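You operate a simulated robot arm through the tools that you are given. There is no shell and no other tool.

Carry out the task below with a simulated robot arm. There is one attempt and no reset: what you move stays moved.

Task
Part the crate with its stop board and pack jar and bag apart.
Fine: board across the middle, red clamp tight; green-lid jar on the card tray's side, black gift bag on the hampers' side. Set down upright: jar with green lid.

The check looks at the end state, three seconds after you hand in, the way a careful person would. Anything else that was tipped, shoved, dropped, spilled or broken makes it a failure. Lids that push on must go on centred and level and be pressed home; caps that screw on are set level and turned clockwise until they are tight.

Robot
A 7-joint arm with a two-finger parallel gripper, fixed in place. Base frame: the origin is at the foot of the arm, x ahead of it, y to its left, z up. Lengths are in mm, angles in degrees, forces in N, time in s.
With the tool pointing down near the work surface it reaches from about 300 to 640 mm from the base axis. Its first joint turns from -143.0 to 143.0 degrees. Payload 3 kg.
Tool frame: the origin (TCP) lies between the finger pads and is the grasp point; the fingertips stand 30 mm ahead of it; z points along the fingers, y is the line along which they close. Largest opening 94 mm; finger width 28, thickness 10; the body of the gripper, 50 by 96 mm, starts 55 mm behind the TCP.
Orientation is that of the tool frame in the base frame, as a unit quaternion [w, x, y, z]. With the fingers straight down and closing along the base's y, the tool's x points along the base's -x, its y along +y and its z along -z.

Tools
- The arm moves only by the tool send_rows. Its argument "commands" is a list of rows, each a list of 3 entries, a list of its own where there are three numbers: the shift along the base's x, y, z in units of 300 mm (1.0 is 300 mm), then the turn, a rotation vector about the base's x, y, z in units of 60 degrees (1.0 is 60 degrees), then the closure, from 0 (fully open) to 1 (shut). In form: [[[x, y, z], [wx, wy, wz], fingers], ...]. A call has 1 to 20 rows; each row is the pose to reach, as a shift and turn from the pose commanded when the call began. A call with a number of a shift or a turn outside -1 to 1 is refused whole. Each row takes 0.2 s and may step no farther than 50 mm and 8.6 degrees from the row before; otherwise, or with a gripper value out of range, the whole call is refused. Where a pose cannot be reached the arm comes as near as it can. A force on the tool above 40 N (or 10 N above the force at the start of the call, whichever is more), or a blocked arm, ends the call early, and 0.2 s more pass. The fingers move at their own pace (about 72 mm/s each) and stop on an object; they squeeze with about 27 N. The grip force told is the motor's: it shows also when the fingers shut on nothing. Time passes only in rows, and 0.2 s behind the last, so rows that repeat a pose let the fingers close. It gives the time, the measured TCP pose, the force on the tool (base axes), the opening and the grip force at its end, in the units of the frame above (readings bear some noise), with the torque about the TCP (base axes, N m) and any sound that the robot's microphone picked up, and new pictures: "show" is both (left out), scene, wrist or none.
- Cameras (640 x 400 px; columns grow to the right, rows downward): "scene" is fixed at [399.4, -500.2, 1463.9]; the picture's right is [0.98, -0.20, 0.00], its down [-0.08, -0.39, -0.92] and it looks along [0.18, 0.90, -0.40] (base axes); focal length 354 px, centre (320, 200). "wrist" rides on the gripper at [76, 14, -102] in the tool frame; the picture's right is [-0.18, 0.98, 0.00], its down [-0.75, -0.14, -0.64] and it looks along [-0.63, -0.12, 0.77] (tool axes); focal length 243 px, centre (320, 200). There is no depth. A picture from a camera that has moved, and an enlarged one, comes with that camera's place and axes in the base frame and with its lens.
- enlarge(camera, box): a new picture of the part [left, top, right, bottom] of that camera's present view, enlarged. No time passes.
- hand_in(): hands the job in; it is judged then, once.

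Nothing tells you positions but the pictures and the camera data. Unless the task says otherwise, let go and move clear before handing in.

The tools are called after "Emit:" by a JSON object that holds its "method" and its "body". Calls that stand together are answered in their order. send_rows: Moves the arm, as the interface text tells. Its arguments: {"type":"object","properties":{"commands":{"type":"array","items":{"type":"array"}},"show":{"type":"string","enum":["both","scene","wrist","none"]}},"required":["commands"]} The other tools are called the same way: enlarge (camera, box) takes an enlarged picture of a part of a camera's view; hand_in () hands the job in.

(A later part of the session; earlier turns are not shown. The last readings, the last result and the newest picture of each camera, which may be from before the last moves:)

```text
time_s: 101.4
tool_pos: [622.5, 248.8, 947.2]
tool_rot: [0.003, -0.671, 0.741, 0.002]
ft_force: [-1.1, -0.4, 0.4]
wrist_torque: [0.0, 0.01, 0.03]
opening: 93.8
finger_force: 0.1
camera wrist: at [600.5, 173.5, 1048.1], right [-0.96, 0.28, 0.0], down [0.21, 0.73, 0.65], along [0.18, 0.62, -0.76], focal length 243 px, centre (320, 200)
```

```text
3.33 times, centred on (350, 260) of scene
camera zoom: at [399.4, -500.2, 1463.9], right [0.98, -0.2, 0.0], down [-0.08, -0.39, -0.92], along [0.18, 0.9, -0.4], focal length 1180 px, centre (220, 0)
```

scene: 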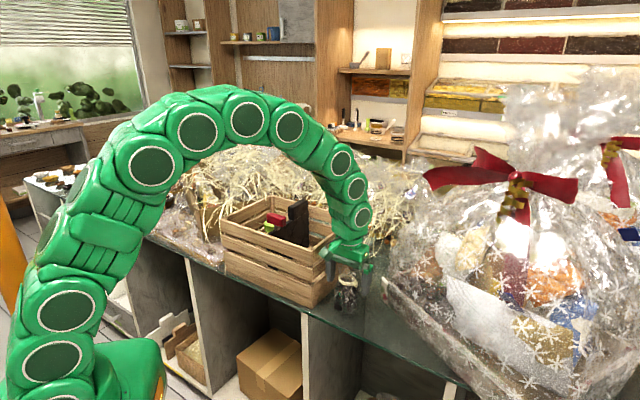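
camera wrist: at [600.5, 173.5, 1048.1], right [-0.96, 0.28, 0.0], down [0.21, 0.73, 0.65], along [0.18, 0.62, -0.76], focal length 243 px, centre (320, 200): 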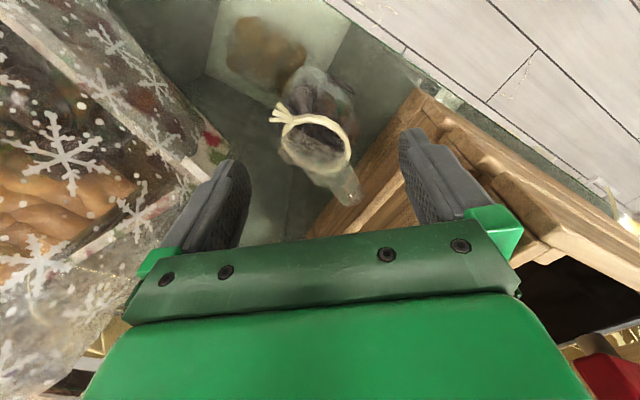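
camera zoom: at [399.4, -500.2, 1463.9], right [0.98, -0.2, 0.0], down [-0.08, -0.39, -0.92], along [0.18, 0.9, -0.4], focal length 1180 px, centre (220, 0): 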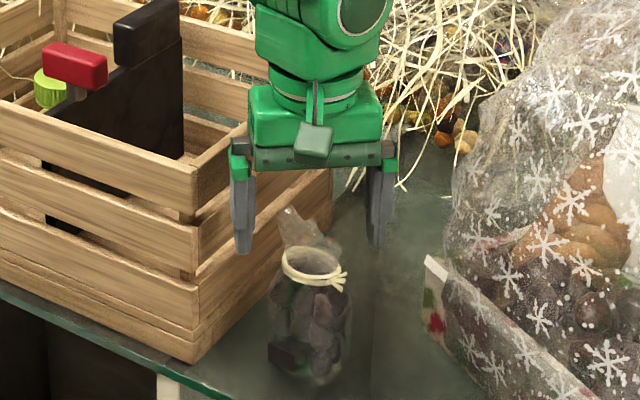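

The bag is centred within 2 mm and the camera is clear. Descending to grip height.

Emit:
{"method": "send_rows", "body": {"commands": [[[0.006, 0, -0.06], [0, 0, 0], 0], [[0.006, 0, -0.12], [0, 0, 0], 0], [[0.006, 0, -0.17], [0, 0, 0], 0], [[0.006, 0, -0.195], [0, 0, 0], 0], [[0.006, 0, -0.195], [0, 0, 0], 0]], "show": "wrist"}}

Emit:
{"method": "enlarge", "body": {"camera": "wrist", "box": [180, 60, 460, 250]}}

Emit:
{"method": "enlarge", "body": {"camera": "scene", "box": [300, 200, 400, 320]}}

```text
time_s: 102.4
tool_pos: [624.3, 250.8, 891.5]
tool_rot: [0.004, -0.671, 0.742, 0.0]
ft_force: [-3.3, -0.6, 19.2]
wrist_torque: [0.01, -0.15, 0.01]
opening: 94.1
finger_force: 0.0
stopped in row 5: the force on the tool passed its limit at 51 N (the readings are from after the stop); the commanded pose is now the measured one
camera wrist: at [602.3, 174.7, 992.9], right [-0.96, 0.28, 0.0], down [0.21, 0.73, 0.65], along [0.18, 0.62, -0.76], focal length 243 px, centre (320, 200)
```

wrist: 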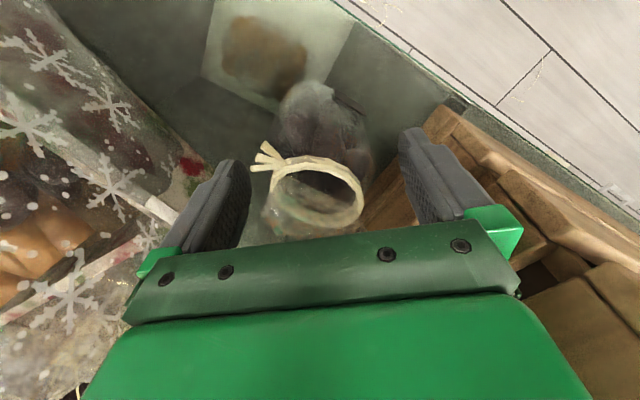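

```text
2.11 times, centred on (320, 155) of wrist
camera zoom: at [602.3, 174.7, 992.9], right [-0.96, 0.28, 0.0], down [0.21, 0.73, 0.65], along [0.18, 0.62, -0.76], focal length 511 px, centre (320, 295)
```

zoom: 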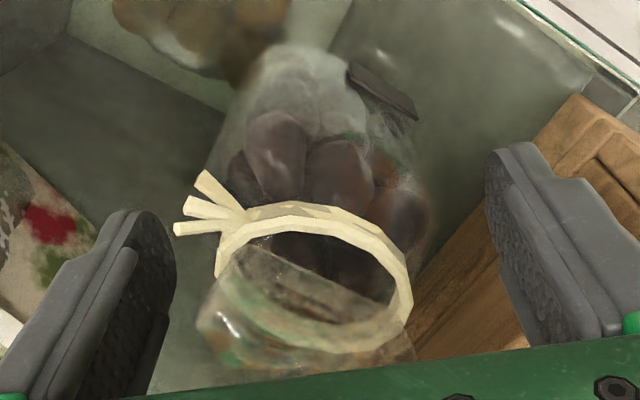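

```text
3.33 times, centred on (350, 260) of scene
camera zoom: at [399.4, -500.2, 1463.9], right [0.98, -0.2, 0.0], down [-0.08, -0.39, -0.92], along [0.18, 0.9, -0.4], focal length 1180 px, centre (220, 0)
```

zoom: 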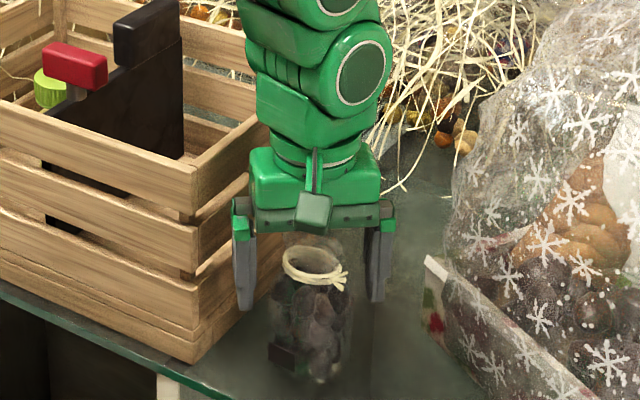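

The palm touched the bag's frill at TCP z≈891. I'll ease up 4 mm and close the fingers there.

Emit:
{"method": "send_rows", "body": {"commands": [[[0, 0, 0.012], [0, 0, 0], 0], [[0, 0, 0.013], [0, 0, 0], 0.1], [[0, 0, 0.013], [0, 0, 0], 0.3], [[0, 0, 0.013], [0, 0, 0], 1], [[0, 0, 0.013], [0, 0, 0], 1]], "show": "wrist"}}

Emit:
{"method": "enlarge", "body": {"camera": "wrist", "box": [180, 60, 460, 250]}}

```text
time_s: 103.6
tool_pos: [624.9, 250.0, 897.5]
tool_rot: [0.004, -0.671, 0.742, 0.0]
ft_force: [-0.5, 1.6, 32.0]
wrist_torque: [0.13, -0.04, 0.1]
opening: 65.8
finger_force: 27.0
camera wrist: at [602.2, 174.5, 997.9], right [-0.96, 0.28, 0.0], down [0.21, 0.73, 0.65], along [0.19, 0.62, -0.76], focal length 243 px, centre (320, 200)
```

wrist: 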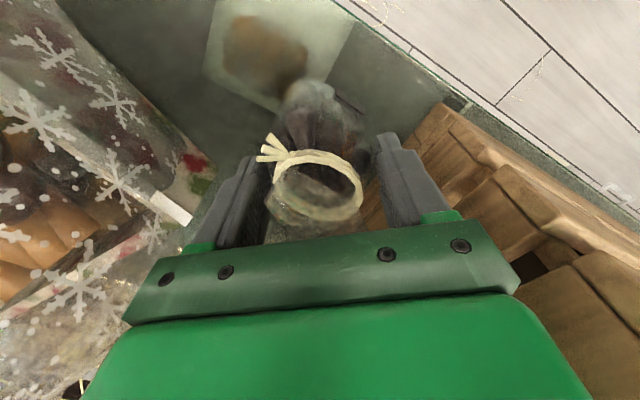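

```text
2.11 times, centred on (320, 155) of wrist
camera zoom: at [602.2, 174.5, 997.9], right [-0.96, 0.28, 0.0], down [0.21, 0.73, 0.65], along [0.19, 0.62, -0.76], focal length 511 px, centre (320, 295)
```

zoom: 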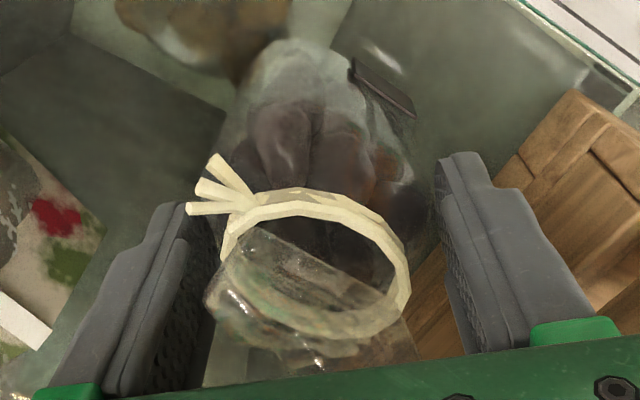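

The pads are on a tapering shoulder here (pushed upward, 65.8 mm), so this grip won't hold. I'll release, rise, and check whether the wrist can turn far enough to put the camera on the upper side for a tilted grasp.

Emit:
{"method": "send_rows", "body": {"commands": [[[0, 0, 0.005], [0, 0, 0], 0.3], [[0, 0, 0.005], [0, 0, 0], 0.03], [[0, 0, 0.005], [0, 0, 0], 0], [[0, 0, 0.08], [0, 0, 0], 0], [[0, 0, 0.2], [0, 0, 0], 0], [[0, 0, 0.35], [0, 0, 0], 0], [[0, 0, 0.5], [0, 0, 0], 0], [[0, 0, 0.65], [0, 0, 0], 0], [[0, 0, 0.8], [0, 0, 0], 0]], "show": "scene"}}

Emit:
{"method": "enlarge", "body": {"camera": "scene", "box": [300, 220, 400, 320]}}

Emit:
{"method": "send_rows", "body": {"commands": [[[0, 0, 0], [0, 0, 0.14], 0], [[0, 0, 0], [0, 0, 0.28], 0], [[0, 0, 0], [0, 0, 0.42], 0], [[0, 0, 0], [0, 0, 0.56], 0], [[0, 0, 0], [0, 0, 0.7], 0], [[0, 0, 0], [0, 0, 0.84], 0], [[0, 0, 0], [0, 0, 0.98], 0], [[0, 0, 0], [0, 0, 0.98], 0]], "show": "none"}}

```text
time_s: 105.6
tool_pos: [626.3, 247.9, 1134.8]
tool_rot: [0.001, -0.672, 0.741, 0.001]
ft_force: [-0.6, 0.5, 0.6]
wrist_torque: [-0.02, -0.01, -0.03]
opening: 94.2
finger_force: 0.0
```

scene: 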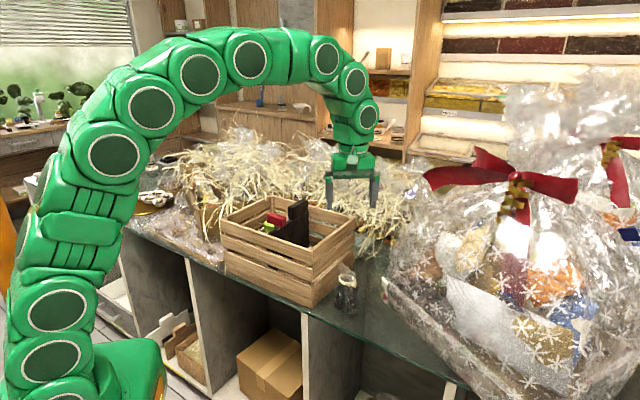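

```text
4.00 times, centred on (350, 270) of scene
camera zoom: at [399.4, -500.2, 1463.9], right [0.98, -0.2, 0.0], down [-0.08, -0.39, -0.92], along [0.18, 0.9, -0.4], focal length 1416 px, centre (200, -80)
```

zoom: 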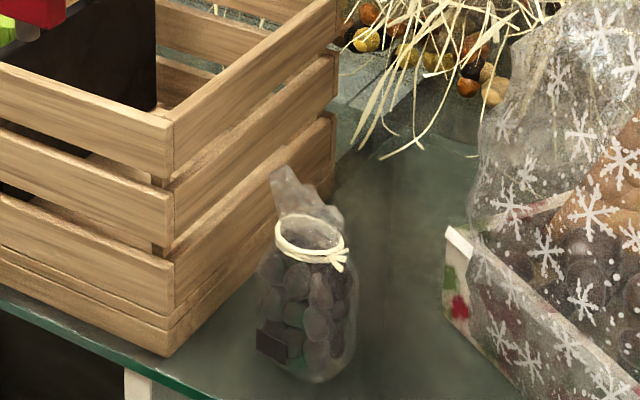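

```text
time_s: 107.4
tool_pos: [625.6, 250.3, 1133.5]
tool_rot: [-0.003, 0.949, -0.316, -0.002]
ft_force: [0.2, -0.2, -0.2]
wrist_torque: [0.0, 0.04, 0.02]
opening: 94.1
finger_force: 0.1
```

The bag is fine, and the wrist turned to 143°. Let me continue turning to see if it reaches ~225°.

Emit:
{"method": "send_rows", "body": {"commands": [[[0, 0, 0], [0, 0, 0.14], 0], [[0, 0, 0], [0, 0, 0.28], 0], [[0, 0, 0], [0, 0, 0.42], 0], [[0, 0, 0], [0, 0, 0.56], 0], [[0, 0, 0], [0, 0, 0.7], 0], [[0, 0, 0], [0, 0, 0.84], 0], [[0, 0, 0], [0, 0, 0.84], 0]], "show": "none"}}

Emit:
{"method": "send_rows", "body": {"commands": [[[0, 0, 0], [0, 0, 0.14], 0], [[0, 0, 0], [0, 0, 0.28], 0], [[0, 0, 0], [0, 0, 0.42], 0], [[0, 0, 0], [0, 0, 0.52], 0], [[0, 0, 0], [0, 0, 0.52], 0]], "show": "both"}}

```text
time_s: 109.0
tool_pos: [624.0, 251.9, 1135.2]
tool_rot: [-0.002, 0.993, 0.118, -0.004]
ft_force: [0.1, -0.3, -0.4]
wrist_torque: [0.04, -0.02, 0.0]
opening: 93.7
finger_force: 0.0
```

```text
time_s: 110.2
tool_pos: [624.6, 251.4, 1134.1]
tool_rot: [-0.001, 0.977, 0.213, -0.004]
ft_force: [0.1, 0.0, -0.3]
wrist_torque: [-0.01, 0.02, 0.0]
opening: 94.1
finger_force: 0.0
out of reach, approached as far as the arm can: row 2, 3, 4, 5
camera wrist: at [700.6, 269.5, 1235.8], right [0.24, -0.97, 0.0], down [-0.74, -0.19, 0.65], along [-0.63, -0.16, -0.76], focal length 243 px, centre (320, 200)
```

scene: 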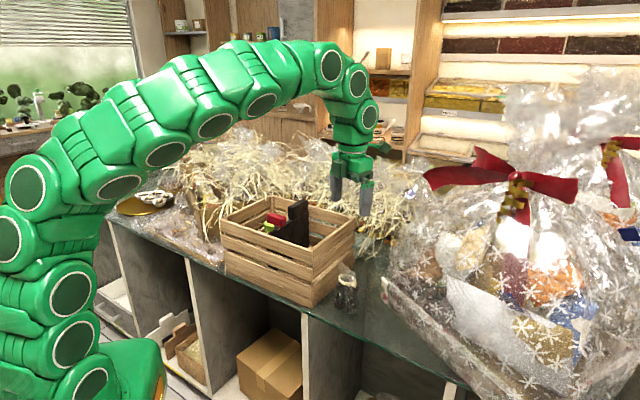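
wrist: 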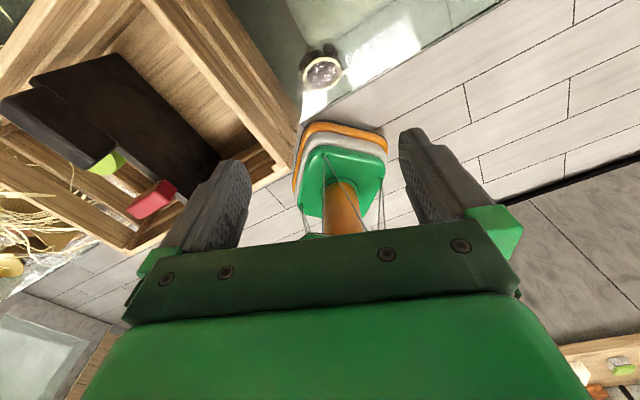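

The wrist reports a limit near yaw 205°, which still lets me flip the camera to the top when pointing radially outward. I'll back off that limit and test whether a flipped, tilted pose is reachable here in free space.

Emit:
{"method": "send_rows", "body": {"commands": [[[0, 0, 0], [0, 0, -0.14], 0], [[0, 0, 0], [0, 0, -0.28], 0], [[0, 0, 0], [0, 0, -0.413], 0], [[0, 0, 0], [0, 0, -0.413], 0]], "show": "none"}}

```text
time_s: 111.2
tool_pos: [625.5, 251.6, 1134.2]
tool_rot: [-0.002, 1.0, -0.002, -0.003]
ft_force: [-0.5, 0.3, -0.5]
wrist_torque: [0.0, -0.02, 0.03]
opening: 94.3
finger_force: 0.0
```

Commanded yaw is now 180°. I'll set yaw ≈197° and tilt 38° outward over the open counter to test the flipped grasp pose.

Emit:
{"method": "send_rows", "body": {"commands": [[[0.0, -0.03, 0], [0, 0, 0.1], 0], [[0.02, -0.07, 0], [0, 0, 0.2], 0], [[0.04, -0.11, 0], [0, 0, 0.283], 0], [[0.04, -0.14, 0], [0, 0, 0.283], 0]], "show": "none"}}

Emit:
{"method": "send_rows", "body": {"commands": [[[0, 0, 0], [0.037, -0.121, 0], 0], [[0, 0, 0], [0.074, -0.242, 0], 0], [[0, 0, -0.03], [0.111, -0.363, 0], 0], [[0, 0, -0.1], [0.148, -0.484, 0], 0], [[0, 0, -0.2], [0.185, -0.605, 0], 0], [[0, 0, -0.3], [0.185, -0.605, 0], 0], [[0, 0, -0.3], [0.185, -0.605, 0], 0]], "show": "both"}}

```text
time_s: 112.2
tool_pos: [635.9, 209.4, 1133.7]
tool_rot: [-0.001, 0.989, 0.148, -0.003]
ft_force: [-0.1, -1.0, -0.5]
wrist_torque: [0.02, -0.02, 0.0]
opening: 93.8
finger_force: 0.1
```

```text
time_s: 113.8
tool_pos: [638.5, 206.9, 1047.4]
tool_rot: [-0.05, 0.936, 0.139, 0.318]
ft_force: [0.1, -0.1, -0.8]
wrist_torque: [0.02, 0.0, 0.02]
opening: 93.8
finger_force: 0.1
camera wrist: at [640.8, 191.0, 1172.9], right [0.15, -0.98, -0.12], down [-0.99, -0.15, 0.05], along [-0.07, 0.11, -0.99], focal length 243 px, centre (320, 200)
```

scene: 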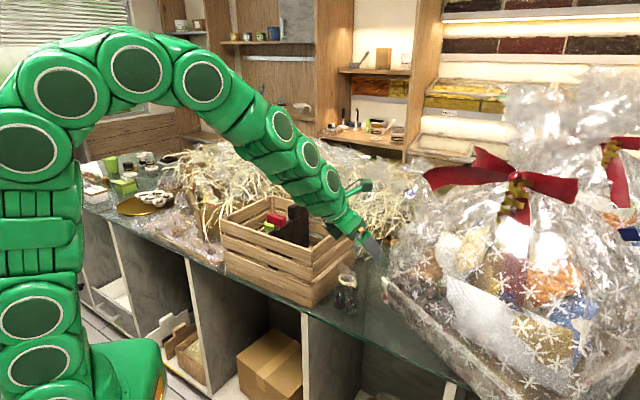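
wrist: 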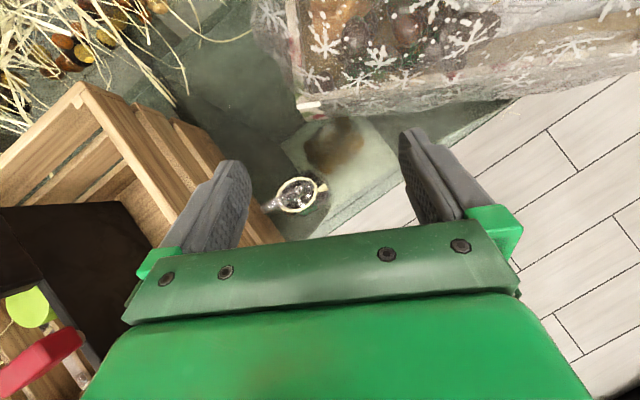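

The flipped, tilted pose works and the camera now looks straight down from above. I'll go to a pre-grasp point behind the bag, pointing at azimuth ~24.5°, and check clearance to the crate corner.

Emit:
{"method": "send_rows", "body": {"commands": [[[-0.1, 0.0, -0.02], [0, 0, 0.06], 0], [[-0.2, 0.01, -0.05], [0, 0, 0.122], 0], [[-0.25, 0.015, -0.15], [0, 0, 0.122], 0], [[-0.266, 0.019, -0.25], [0, 0, 0.122], 0], [[-0.266, 0.019, -0.337], [0, 0, 0.122], 0], [[-0.266, 0.019, -0.337], [0, 0, 0.122], 0]], "show": "both"}}

Emit:
{"method": "enlarge", "body": {"camera": "wrist", "box": [140, 0, 500, 240]}}

Emit:
{"method": "enlarge", "body": {"camera": "scene", "box": [280, 190, 400, 320]}}

```text
time_s: 114.8
tool_pos: [559.2, 214.9, 990.6]
tool_rot: [-0.074, 0.923, 0.198, 0.321]
ft_force: [-4.9, -6.3, 22.0]
wrist_torque: [1.19, 0.66, 0.47]
opening: 92.2
finger_force: 0.0
stopped in row 4: the force on the tool passed its limit at 103 N (the readings are from after the stop); the commanded pose is now the measured one
camera wrist: at [561.8, 197.3, 1117.2], right [0.27, -0.95, -0.12], down [-0.96, -0.28, 0.04], along [-0.07, 0.11, -0.99], focal length 243 px, centre (320, 200)
```

scene: 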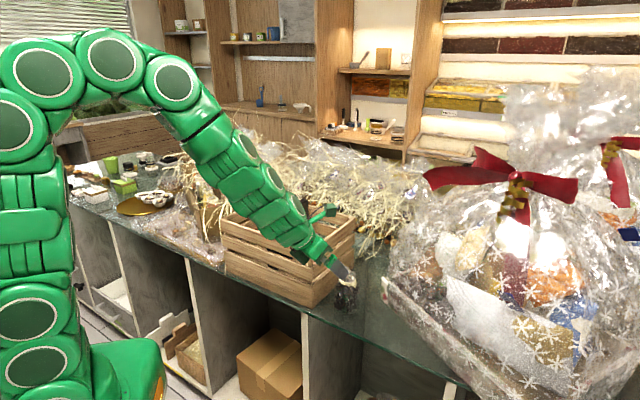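
wrist: 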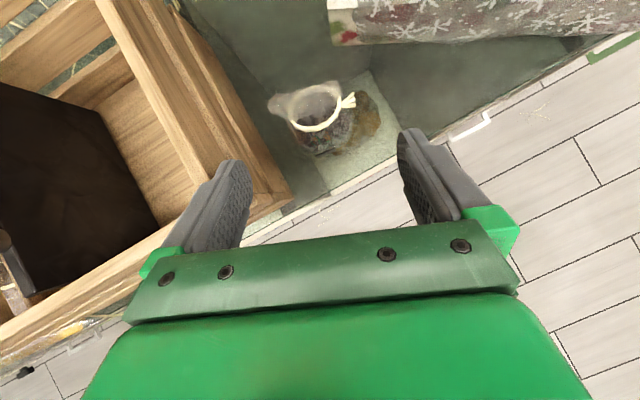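

```text
1.67 times, centred on (320, 120) of wrist
camera zoom: at [561.8, 197.3, 1117.2], right [0.27, -0.95, -0.12], down [-0.96, -0.28, 0.04], along [-0.07, 0.11, -0.99], focal length 404 px, centre (320, 333)
```

zoom: 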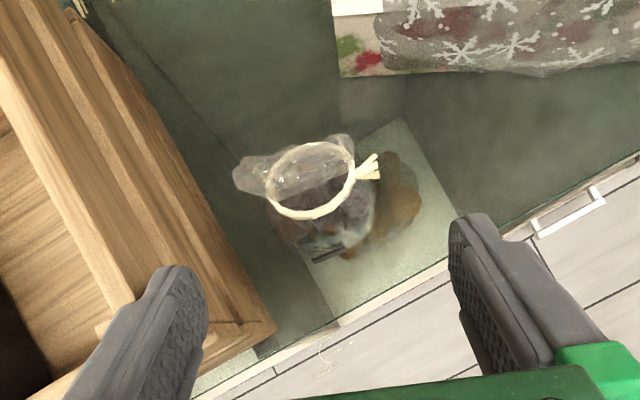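

```text
3.08 times, centred on (340, 255) of scene
camera zoom: at [399.4, -500.2, 1463.9], right [0.98, -0.2, 0.0], down [-0.08, -0.39, -0.92], along [0.18, 0.9, -0.4], focal length 1090 px, centre (258, 31)
```

zoom: 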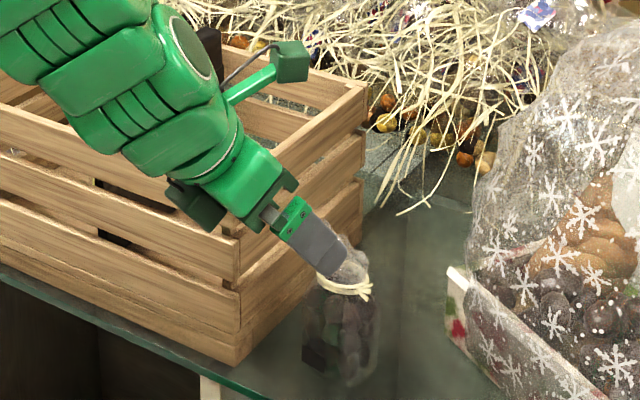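

The left finger touched the crate's corner rim on the way down and the motion stopped. I'll lift straight up and check that nothing shifted.

Emit:
{"method": "send_rows", "body": {"commands": [[[0, 0, 0.03], [0, 0, 0], 0], [[0, 0, 0.1], [0, 0, 0], 0], [[0, 0, 0.22], [0, 0, 0], 0], [[0.05, -0.05, 0.36], [0, 0, 0], 0], [[0.1, -0.1, 0.48], [0, 0, 0], 0], [[0.1, -0.1, 0.48], [0, 0, 0], 0]], "show": "both"}}

Emit:
{"method": "enlarge", "body": {"camera": "scene", "box": [200, 180, 380, 320]}}

```text
time_s: 116.2
tool_pos: [588.9, 185.1, 1132.8]
tool_rot: [-0.074, 0.924, 0.198, 0.319]
ft_force: [0.4, -0.2, 0.3]
wrist_torque: [0.05, -0.02, 0.0]
opening: 94.0
finger_force: 0.2
camera wrist: at [591.4, 169.2, 1259.3], right [0.27, -0.95, -0.12], down [-0.96, -0.28, 0.04], along [-0.07, 0.11, -0.99], focal length 243 px, centre (320, 200)
```

scene: 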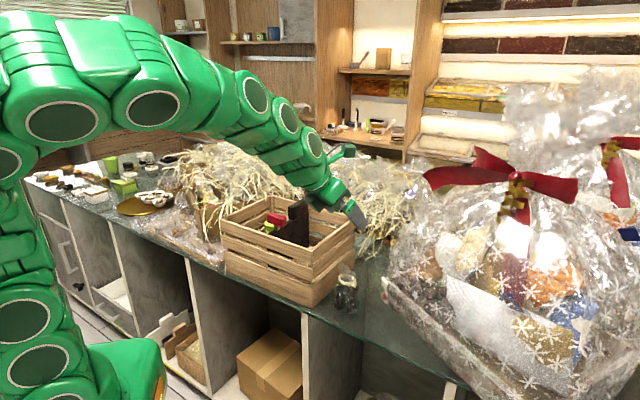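
wrist: 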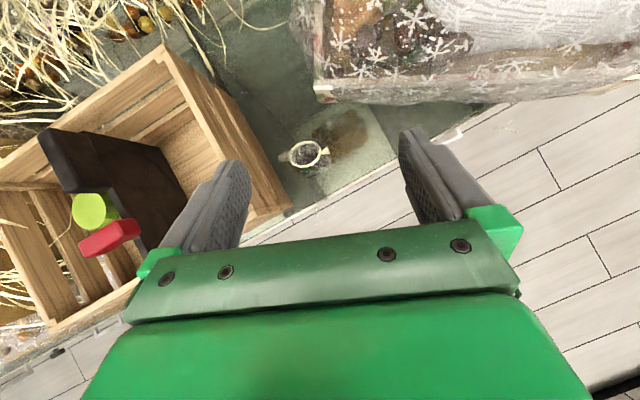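

```text
2.86 times, centred on (290, 250) of scene
camera zoom: at [399.4, -500.2, 1463.9], right [0.98, -0.2, 0.0], down [-0.08, -0.39, -0.92], along [0.18, 0.9, -0.4], focal length 1012 px, centre (406, 57)
```

zoom: 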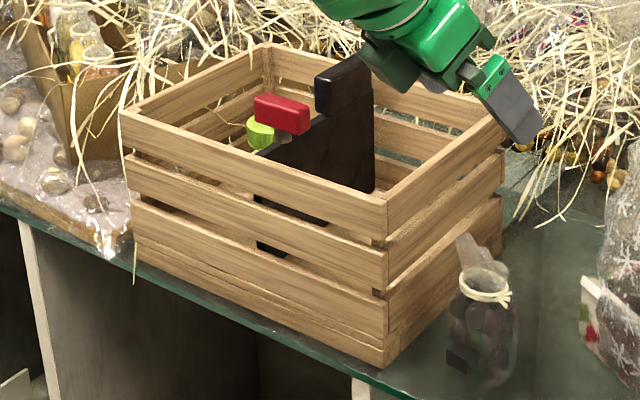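

Nothing shifted. The gripper is wider than I assumed near the crate, so I'll first move the bag a bit further from the crate using the proven normal tilt. Untilting and rotating back.

Emit:
{"method": "send_rows", "body": {"commands": [[[0, 0, 0], [-0.053, 0.118, 0], 0], [[0, 0, 0], [-0.106, 0.236, 0], 0], [[0, 0, 0], [-0.159, 0.354, 0], 0], [[0, 0, 0], [-0.212, 0.472, 0], 0], [[0, 0, 0], [-0.26, 0.577, 0], 0], [[0, 0, 0], [-0.26, 0.577, 0], 0]], "show": "none"}}

Emit:
{"method": "send_rows", "body": {"commands": [[[0, 0, 0], [0, 0, -0.14], 0], [[0, 0, 0], [0, 0, -0.28], 0], [[0, 0, 0], [0, 0, -0.42], 0], [[0, 0, 0], [0, 0, -0.56], 0], [[0, 0, 0], [0, 0, -0.7], 0], [[0, 0, 0], [0, 0, -0.84], 0], [[0, 0, 0], [0, 0, -0.98], 0]], "show": "none"}}

Emit:
{"method": "send_rows", "body": {"commands": [[[0, 0, 0], [0, 0, -0.14], 0], [[0, 0, 0], [0, 0, -0.28], 0], [[0, 0, 0], [0, 0, -0.42], 0], [[0, 0, 0], [0, 0, -0.56], 0], [[0, 0, 0], [0, 0, -0.7], 0], [[0, 0, 0], [0, 0, -0.84], 0], [[0, 0, 0], [0, 0, -0.98], 0]], "show": "none"}}

Emit:
{"method": "send_rows", "body": {"commands": [[[0, 0, 0], [0, 0, -0.14], 0], [[0, 0, 0], [0, 0, -0.28], 0], [[0, 0, 0], [0, 0, -0.42], 0], [[0, 0, 0], [0, 0, -0.45], 0], [[0, 0, 0], [0, 0, -0.45], 0]], "show": "both"}}

```text
time_s: 117.6
tool_pos: [586.5, 183.7, 1133.3]
tool_rot: [-0.004, 0.978, 0.208, 0.0]
ft_force: [0.2, 1.1, -0.7]
wrist_torque: [-0.05, 0.02, 0.02]
opening: 94.0
finger_force: 0.0
```

```text
time_s: 119.2
tool_pos: [589.1, 184.8, 1132.5]
tool_rot: [-0.004, 0.954, -0.3, 0.002]
ft_force: [-0.1, -0.3, 0.6]
wrist_torque: [0.01, 0.03, -0.01]
opening: 93.8
finger_force: 0.0
```

```text
time_s: 120.8
tool_pos: [591.3, 184.8, 1132.7]
tool_rot: [0.001, -0.684, 0.73, -0.004]
ft_force: [0.2, 0.0, 0.1]
wrist_torque: [-0.01, 0.02, 0.0]
opening: 93.9
finger_force: 0.0
```

```text
time_s: 122.0
tool_pos: [588.5, 183.9, 1133.3]
tool_rot: [0.0, -0.494, 0.869, -0.004]
ft_force: [-1.0, -0.5, -0.3]
wrist_torque: [-0.02, -0.02, -0.03]
opening: 94.0
finger_force: 0.1
camera wrist: at [536.7, 125.2, 1235.2], right [-0.75, 0.66, -0.01], down [0.5, 0.58, 0.64], along [0.43, 0.48, -0.77], focal length 243 px, centre (320, 200)
```

scene: 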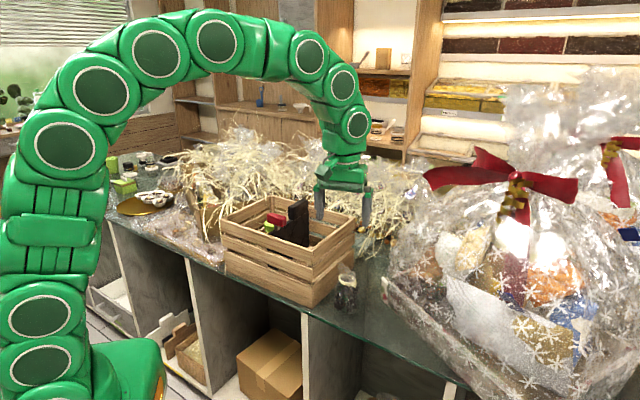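
wrist: 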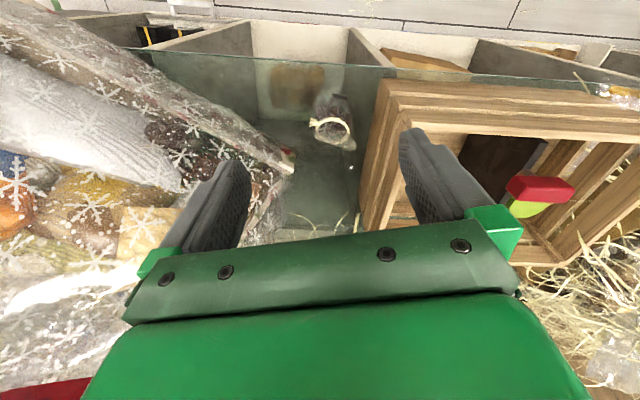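

Oriented at azimuth ~59°. Tilting 45° and moving to a pre-grasp point in front of the bag.

Emit:
{"method": "send_rows", "body": {"commands": [[[0, 0, 0], [0.107, -0.064, 0], 0.1], [[0, 0, 0], [0.214, -0.128, 0], 0.1], [[0, 0, 0], [0.321, -0.192, 0], 0.1], [[0, 0, 0], [0.428, -0.256, 0], 0.1], [[0, 0, 0], [0.535, -0.32, 0], 0.1], [[0, 0, -0.1], [0.644, -0.384, 0], 0.1], [[-0.01, -0.01, -0.25], [0.644, -0.384, 0], 0.1], [[-0.025, -0.026, -0.4], [0.644, -0.384, 0], 0.1], [[-0.025, -0.026, -0.54], [0.644, -0.384, 0], 0.1], [[-0.025, -0.026, -0.63], [0.644, -0.384, 0], 0.1], [[-0.025, -0.026, -0.63], [0.644, -0.384, 0], 0.1]], "show": "both"}}

Emit:
{"method": "enlarge", "body": {"camera": "wrist", "box": [0, 0, 640, 20]}}

Emit:
{"method": "enlarge", "body": {"camera": "scene", "box": [280, 200, 400, 330]}}

```text
time_s: 124.4
tool_pos: [581.5, 177.3, 943.6]
tool_rot: [0.334, -0.457, 0.804, 0.184]
ft_force: [-0.2, -0.4, -0.3]
wrist_torque: [-0.01, 0.0, 0.0]
opening: 84.6
finger_force: 0.0
camera wrist: at [504.3, 74.4, 962.3], right [-0.78, 0.62, 0.12], down [0.16, 0.0, 0.99], along [0.61, 0.79, -0.1], focal length 243 px, centre (320, 200)
```

scene: 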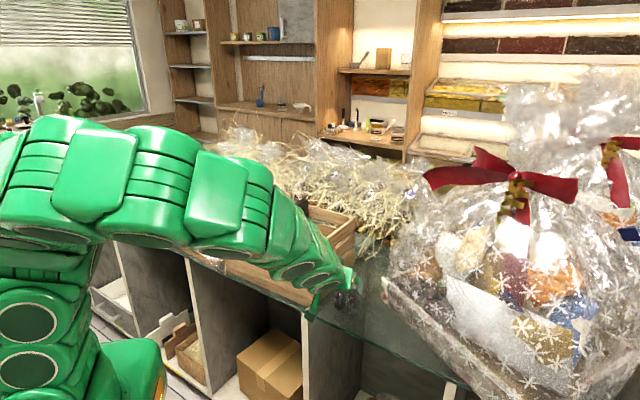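
wrist: 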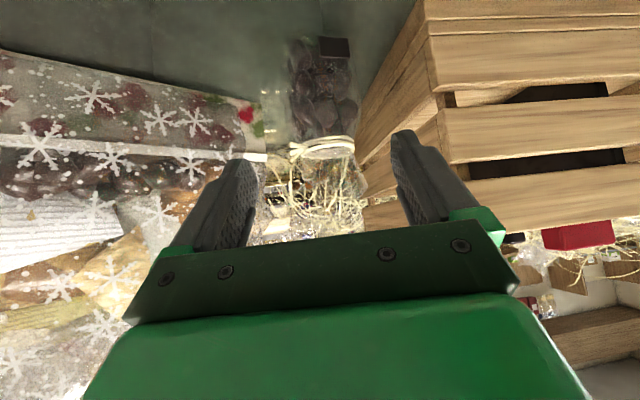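

```text
1.00 times, centred on (320, 10) of wrist (not enlarged: the box is as wide or as high as the picture)
camera zoom: at [504.3, 74.4, 962.3], right [-0.78, 0.62, 0.12], down [0.16, 0.0, 0.99], along [0.61, 0.79, -0.1], focal length 243 px, centre (320, 390)
```

zoom: 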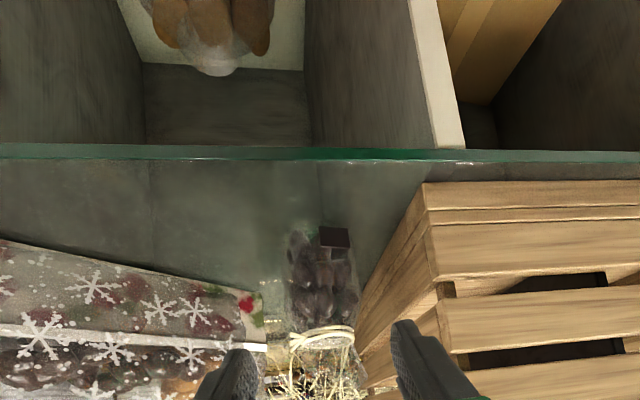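

```text
3.08 times, centred on (340, 265) of scene
camera zoom: at [399.4, -500.2, 1463.9], right [0.98, -0.2, 0.0], down [-0.08, -0.39, -0.92], along [0.18, 0.9, -0.4], focal length 1090 px, centre (258, 0)
```

zoom: 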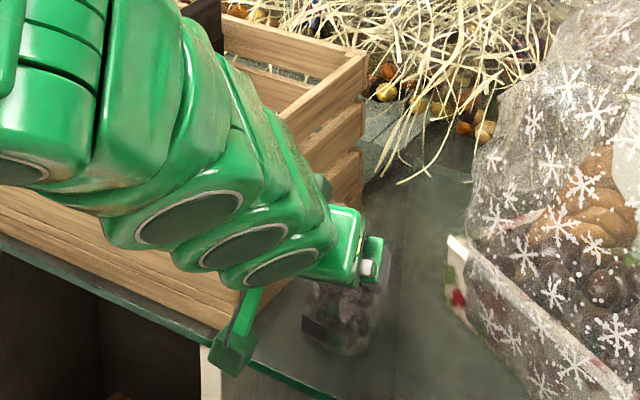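

Well lined up with good clearance. Advancing to the bag and gripping.

Emit:
{"method": "send_rows", "body": {"commands": [[[0.03, 0.05, -0.06], [0, 0, 0], 0.08], [[0.06, 0.1, -0.12], [0, 0, 0], 0.08], [[0.09, 0.15, -0.178], [0, 0, 0], 0.08], [[0.115, 0.19, -0.226], [0, 0, 0], 0.08], [[0.131, 0.218, -0.258], [0, 0, 0], 0.08], [[0.131, 0.218, -0.258], [0, 0, 0], 0.2], [[0.131, 0.218, -0.258], [0, 0, 0], 0.5], [[0.131, 0.218, -0.258], [0, 0, 0], 1], [[0.131, 0.218, -0.258], [0, 0, 0], 1]], "show": "wrist"}}

Emit:
{"method": "enlarge", "body": {"camera": "scene", "box": [280, 200, 400, 330]}}

```text
time_s: 126.4
tool_pos: [622.0, 242.8, 865.7]
tool_rot: [0.333, -0.457, 0.804, 0.184]
ft_force: [0.9, -0.2, -0.2]
wrist_torque: [0.01, -0.01, 0.01]
opening: 73.8
finger_force: 27.2
camera wrist: at [544.0, 141.5, 884.6], right [-0.78, 0.62, 0.12], down [0.16, 0.0, 0.99], along [0.61, 0.79, -0.1], focal length 243 px, centre (320, 200)
```

wrist: 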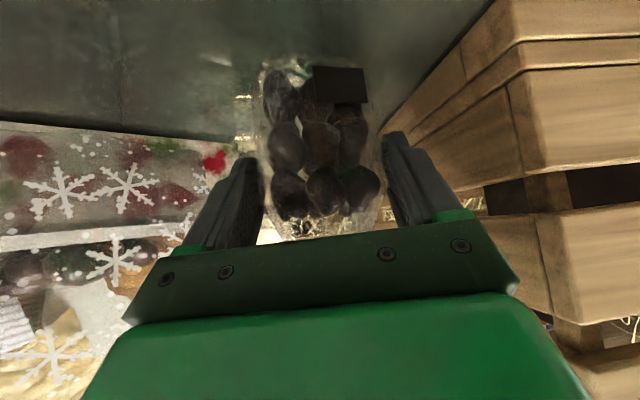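

```text
3.08 times, centred on (340, 265) of scene
camera zoom: at [399.4, -500.2, 1463.9], right [0.98, -0.2, 0.0], down [-0.08, -0.39, -0.92], along [0.18, 0.9, -0.4], focal length 1090 px, centre (258, 0)
```

zoom: 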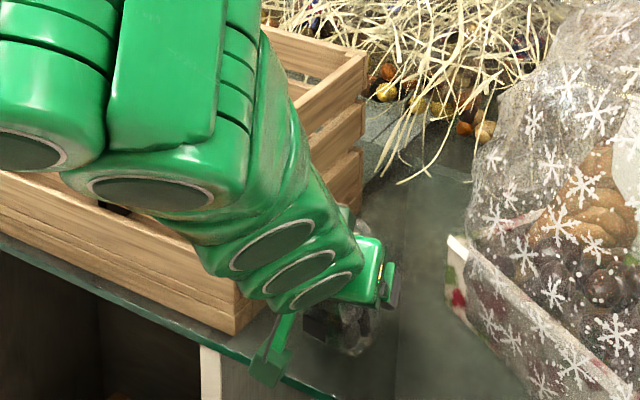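

Gripped firmly (73.8 mm). Lifting 20 mm and moving it about 60 mm away from the crate.

Emit:
{"method": "send_rows", "body": {"commands": [[[0, 0, 0.03], [0, 0, 0], 1], [[0, 0, 0.07], [0, 0, 0], 1], [[0.03, -0.042, 0.08], [0, 0, 0], 1], [[0.06, -0.085, 0.08], [0, 0, 0], 1], [[0.09, -0.125, 0.08], [0, 0, 0], 1], [[0.118, -0.165, 0.08], [0, 0, 0], 1], [[0.118, -0.165, 0.05], [0, 0, 0], 1], [[0.118, -0.165, 0.02], [0, 0, 0], 1], [[0.118, -0.165, 0.02], [0, 0, 0], 1]], "show": "both"}}

Emit:
{"method": "send_rows", "body": {"commands": [[[0, 0, -0.01], [0, 0, 0], 1], [[0, 0, -0.02], [0, 0, 0], 1], [[0, 0, -0.02], [0, 0, 0], 1]], "show": "none"}}

```text
time_s: 128.4
tool_pos: [656.3, 192.4, 874.2]
tool_rot: [0.333, -0.457, 0.804, 0.185]
ft_force: [0.4, 0.8, -2.0]
wrist_torque: [0.01, 0.01, 0.0]
opening: 74.1
finger_force: 27.1
camera wrist: at [578.0, 90.4, 891.8], right [-0.78, 0.62, 0.12], down [0.16, 0.0, 0.99], along [0.61, 0.79, -0.1], focal length 243 px, centre (320, 200)
```

scene: 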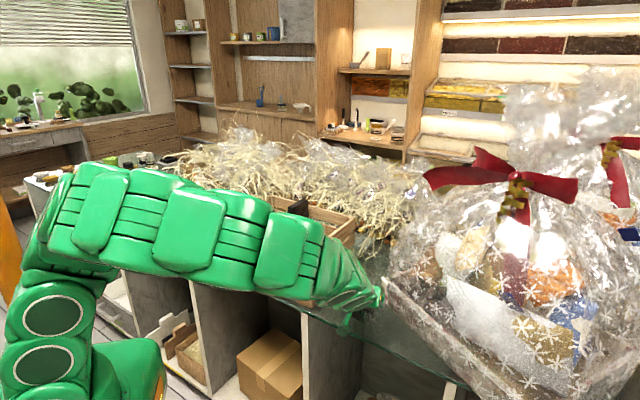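
wrist: 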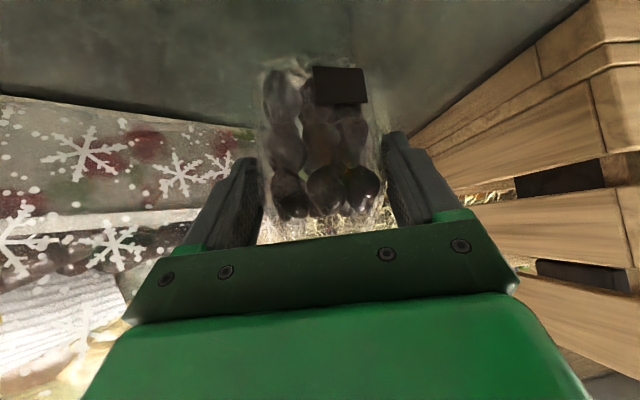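

```text
time_s: 129.2
tool_pos: [656.2, 193.5, 869.1]
tool_rot: [0.334, -0.457, 0.803, 0.185]
ft_force: [-0.3, 0.2, -0.7]
wrist_torque: [-0.04, -0.03, -0.01]
opening: 74.2
finger_force: 26.9
```

Almost down; lowering the last few millimetres.

Emit:
{"method": "send_rows", "body": {"commands": [[[0, 0, -0.008], [0, 0, 0], 1], [[0, 0, -0.014], [0, 0, 0], 1], [[0, 0, -0.014], [0, 0, 0], 1]], "show": "none"}}

```text
time_s: 130.0
tool_pos: [654.9, 191.7, 863.8]
tool_rot: [0.334, -0.456, 0.804, 0.184]
ft_force: [1.3, 1.7, 13.3]
wrist_torque: [0.34, 0.05, -0.1]
opening: 73.9
finger_force: 27.2
```

Touchdown. Releasing and backing away along the tool axis.

Emit:
{"method": "send_rows", "body": {"commands": [[[0, 0, 0.004], [0, 0, 0], 0.95], [[0, 0, 0.004], [0, 0, 0], 0.15], [[0, 0, 0.004], [0, 0, 0], 0.03], [[0, 0, 0.004], [0, 0, 0], 0.03], [[-0.03, -0.05, 0.06], [0, 0, 0], 0.03], [[-0.07, -0.12, 0.15], [0, 0, 0], 0.03], [[-0.12, -0.2, 0.24], [0, 0, 0], 0.03], [[-0.15, -0.22, 0.36], [0, 0, 0], 0.03], [[-0.15, -0.2, 0.5], [0, 0, 0], 0.03], [[-0.15, -0.15, 0.64], [0, 0, 0], 0.03], [[-0.15, -0.1, 0.78], [0, 0, 0], 0.03], [[-0.15, -0.08, 0.88], [0, 0, 0], 0.03]], "show": "both"}}

Emit:
{"method": "enlarge", "body": {"camera": "scene", "box": [200, 180, 420, 340]}}

```text
time_s: 132.6
tool_pos: [611.4, 166.7, 1128.1]
tool_rot: [0.334, -0.457, 0.804, 0.184]
ft_force: [-0.4, -0.8, -0.7]
wrist_torque: [-0.01, -0.03, -0.01]
opening: 91.2
finger_force: 0.0
camera wrist: at [533.2, 65.0, 1147.4], right [-0.78, 0.62, 0.12], down [0.16, 0.0, 0.99], along [0.61, 0.79, -0.1], focal length 243 px, centre (320, 200)
```

scene: 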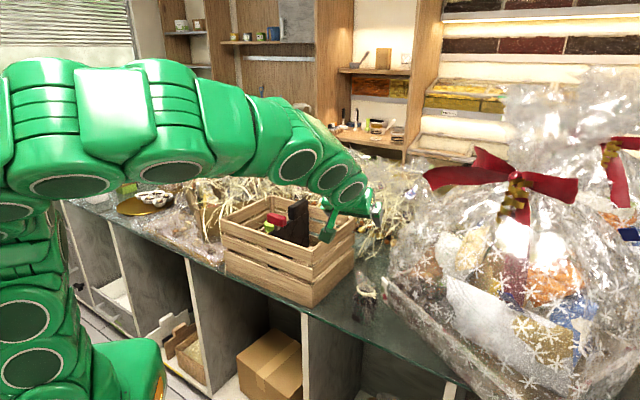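
wrist: 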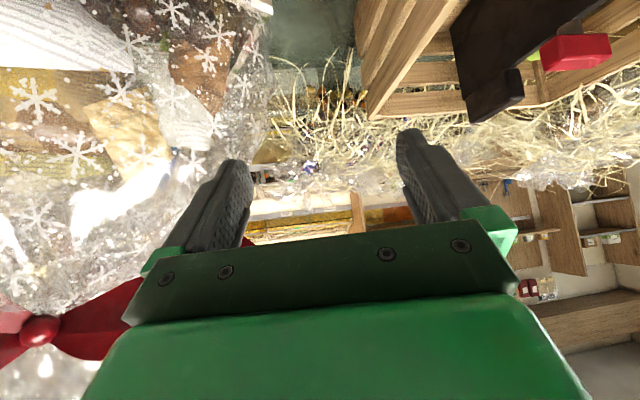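

```text
2.50 times, centred on (310, 260) of scene
camera zoom: at [399.4, -500.2, 1463.9], right [0.98, -0.2, 0.0], down [-0.08, -0.39, -0.92], along [0.18, 0.9, -0.4], focal length 885 px, centre (345, 50)
```

zoom: 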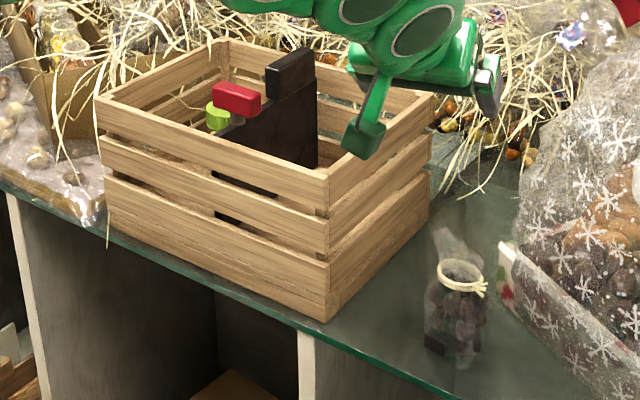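

Bag is upright at the new spot, away from the crate. Now untilt and rotate to the flipped orientation (camera on top).

Emit:
{"method": "send_rows", "body": {"commands": [[[0, 0, 0], [-0.107, 0.064, 0], 0], [[0, 0, 0], [-0.214, 0.128, 0], 0], [[0, 0, 0], [-0.321, 0.192, 0], 0], [[0, 0, 0], [-0.428, 0.256, 0], 0], [[0, 0, 0], [-0.535, 0.32, 0], 0], [[0, 0, 0], [-0.644, 0.384, 0], 0], [[0, 0, 0], [-0.644, 0.384, 0], 0]], "show": "none"}}

Emit:
{"method": "send_rows", "body": {"commands": [[[0, 0, 0], [0, 0, 0.14], 0], [[0, 0, 0], [0, 0, 0.28], 0], [[0, 0, 0], [0, 0, 0.42], 0], [[0, 0, 0], [0, 0, 0.56], 0], [[0, 0, 0], [0, 0, 0.7], 0], [[0, 0, 0], [0, 0, 0.84], 0], [[0, 0, 0], [0, 0, 0.98], 0]], "show": "none"}}

Emit:
{"method": "send_rows", "body": {"commands": [[[0, 0, 0], [0, 0, 0.14], 0], [[0, 0, 0], [0, 0, 0.28], 0], [[0, 0, 0], [0, 0, 0.42], 0], [[0, 0, 0], [0, 0, 0.56], 0], [[0, 0, 0], [0, 0, 0.7], 0], [[0, 0, 0], [0, 0, 0.84], 0], [[0, 0, 0], [0, 0, 0.98], 0]], "show": "none"}}

Emit:
{"method": "send_rows", "body": {"commands": [[[0, 0, 0], [0, 0, 0.11], 0], [[0, 0, 0], [0, 0, 0.22], 0], [[0, 0, 0], [0, 0, 0.33], 0], [[0, 0, 0], [0, 0, 0.33], 0]], "show": "wrist"}}

```text
time_s: 134.2
tool_pos: [610.9, 167.9, 1127.0]
tool_rot: [0.0, -0.495, 0.869, -0.004]
ft_force: [0.2, 0.4, 0.0]
wrist_torque: [-0.02, -0.01, -0.05]
opening: 93.9
finger_force: 0.0
```

```text
time_s: 135.8
tool_pos: [611.6, 168.0, 1126.4]
tool_rot: [-0.003, 0.858, -0.513, 0.004]
ft_force: [-0.5, -0.1, -0.5]
wrist_torque: [0.01, 0.0, 0.0]
opening: 94.1
finger_force: 0.0
```

```text
time_s: 137.4
tool_pos: [611.3, 167.9, 1127.4]
tool_rot: [-0.005, 1.0, -0.026, 0.002]
ft_force: [-0.3, 0.2, -0.3]
wrist_torque: [0.01, -0.05, 0.0]
opening: 94.0
finger_force: 0.0
```

```text
time_s: 138.4
tool_pos: [610.5, 168.3, 1127.0]
tool_rot: [-0.005, 0.989, 0.147, 0.001]
ft_force: [0.3, 0.2, 0.0]
wrist_torque: [0.03, 0.02, 0.02]
opening: 93.8
finger_force: 0.0
camera wrist: at [687.6, 174.8, 1228.4], right [0.11, -0.99, -0.01], down [-0.76, -0.09, 0.64], along [-0.64, -0.06, -0.77], focal length 243 px, centre (320, 200)
```

wrist: 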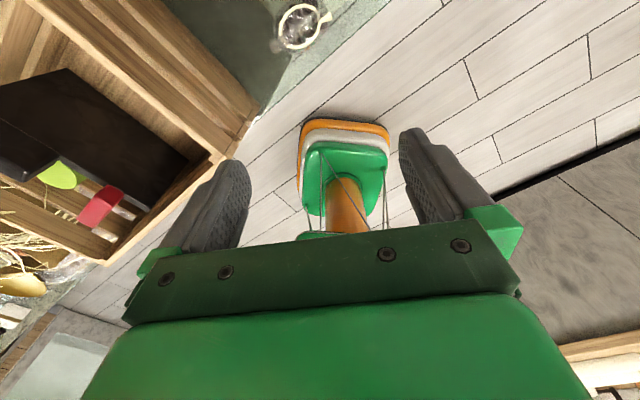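

Flipped orientation reached. Now tilting 38° so the camera looks straight down at the bag.

Emit:
{"method": "send_rows", "body": {"commands": [[[0, 0, 0], [0.037, -0.121, 0], 0], [[0, 0, 0], [0.074, -0.242, 0], 0], [[0, 0, 0], [0.111, -0.363, 0], 0], [[0, 0, 0], [0.148, -0.484, 0], 0], [[0, 0, 0], [0.184, -0.606, 0], 0], [[0, 0, -0.1], [0.184, -0.606, 0], 0], [[0, 0, -0.2], [0.184, -0.606, 0], 0], [[0, 0, -0.2], [0.184, -0.606, 0], 0]], "show": "both"}}

Emit:
{"method": "enlarge", "body": {"camera": "wrist", "box": [180, 20, 460, 200]}}

```text
time_s: 140.2
tool_pos: [612.8, 169.6, 1064.0]
tool_rot: [-0.052, 0.935, 0.14, 0.323]
ft_force: [0.3, 0.1, -0.5]
wrist_torque: [-0.02, 0.02, 0.02]
opening: 94.2
finger_force: 0.1
camera wrist: at [613.3, 152.0, 1190.7], right [0.15, -0.98, -0.12], down [-0.99, -0.16, 0.04], along [-0.06, 0.11, -0.99], focal length 243 px, centre (320, 200)
```

scene: 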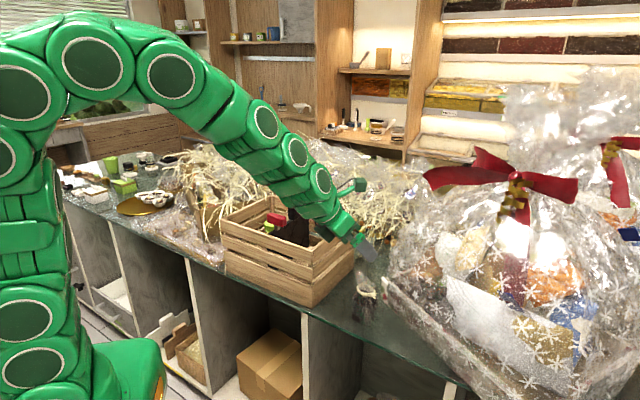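
wrist: 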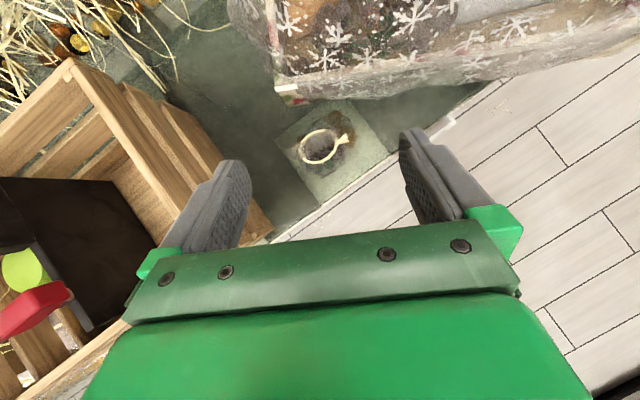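

```text
2.22 times, centred on (320, 110) of wrist
camera zoom: at [613.3, 152.0, 1190.7], right [0.15, -0.98, -0.12], down [-0.99, -0.16, 0.04], along [-0.06, 0.11, -0.99], focal length 539 px, centre (320, 400)
```

zoom: 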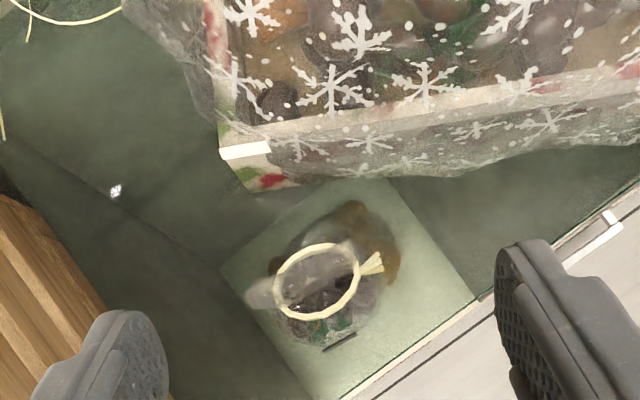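

The bag is at (660, 196). I'll move to a pre-grasp point behind it and then advance along the tool axis.

Emit:
{"method": "send_rows", "body": {"commands": [[[-0.02, 0.01, -0.12], [0, 0, 0], 0.03], [[-0.05, 0.02, -0.26], [0, 0, 0], 0.03], [[-0.063, 0.022, -0.36], [0, 0, 0], 0.03], [[-0.063, 0.022, -0.419], [0, 0, 0], 0.03], [[-0.01, 0.038, -0.49], [0, 0, 0], 0.03], [[0.04, 0.053, -0.556], [0, 0, 0], 0.03], [[0.04, 0.053, -0.556], [0, 0, 0], 0.03]], "show": "both"}}

Emit:
{"method": "enlarge", "body": {"camera": "wrist", "box": [180, 40, 460, 240]}}

Emit:
{"method": "enlarge", "body": {"camera": "scene", "box": [300, 210, 420, 330]}}

```text
time_s: 141.8
tool_pos: [624.6, 184.7, 900.0]
tool_rot: [-0.052, 0.935, 0.139, 0.322]
ft_force: [-0.9, 0.0, -1.1]
wrist_torque: [0.01, 0.01, 0.03]
opening: 91.2
finger_force: 0.1
camera wrist: at [625.4, 169.2, 1026.6], right [0.15, -0.98, -0.12], down [-0.99, -0.16, 0.04], along [-0.06, 0.11, -0.99], focal length 243 px, centre (320, 200)
```

scene: 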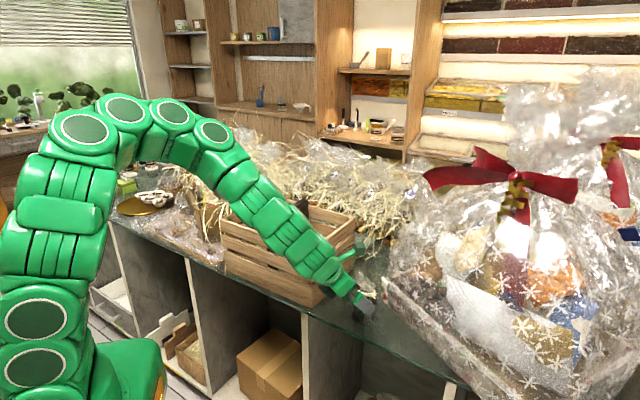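
wrist: 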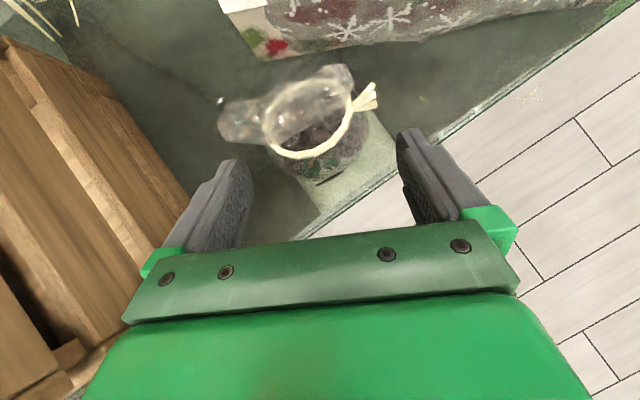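

```text
2.00 times, centred on (320, 140) of wrist
camera zoom: at [625.4, 169.2, 1026.6], right [0.15, -0.98, -0.12], down [-0.99, -0.16, 0.04], along [-0.06, 0.11, -0.99], focal length 485 px, centre (320, 320)
```

zoom: 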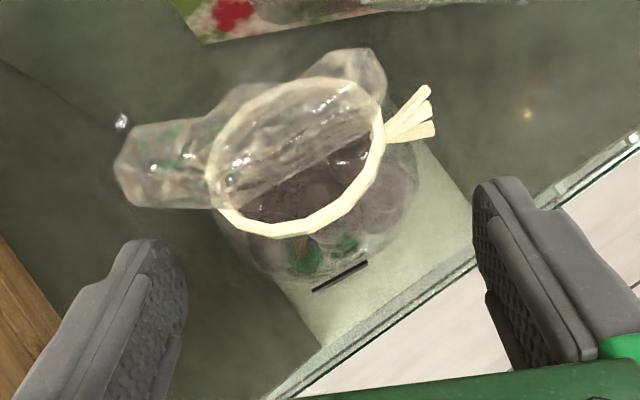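

```text
3.33 times, centred on (360, 270) of scene
camera zoom: at [399.4, -500.2, 1463.9], right [0.98, -0.2, 0.0], down [-0.08, -0.39, -0.92], along [0.18, 0.9, -0.4], focal length 1180 px, centre (187, -33)
```

zoom: 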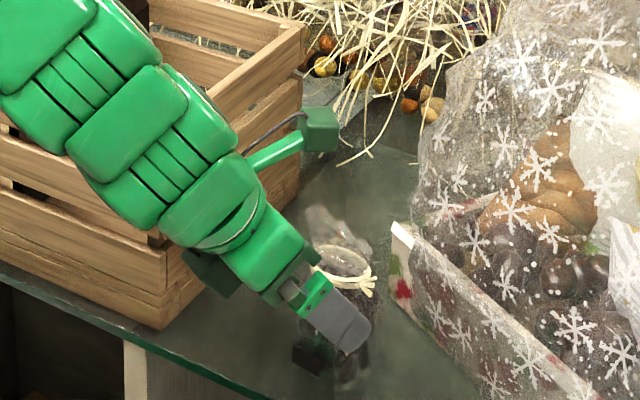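

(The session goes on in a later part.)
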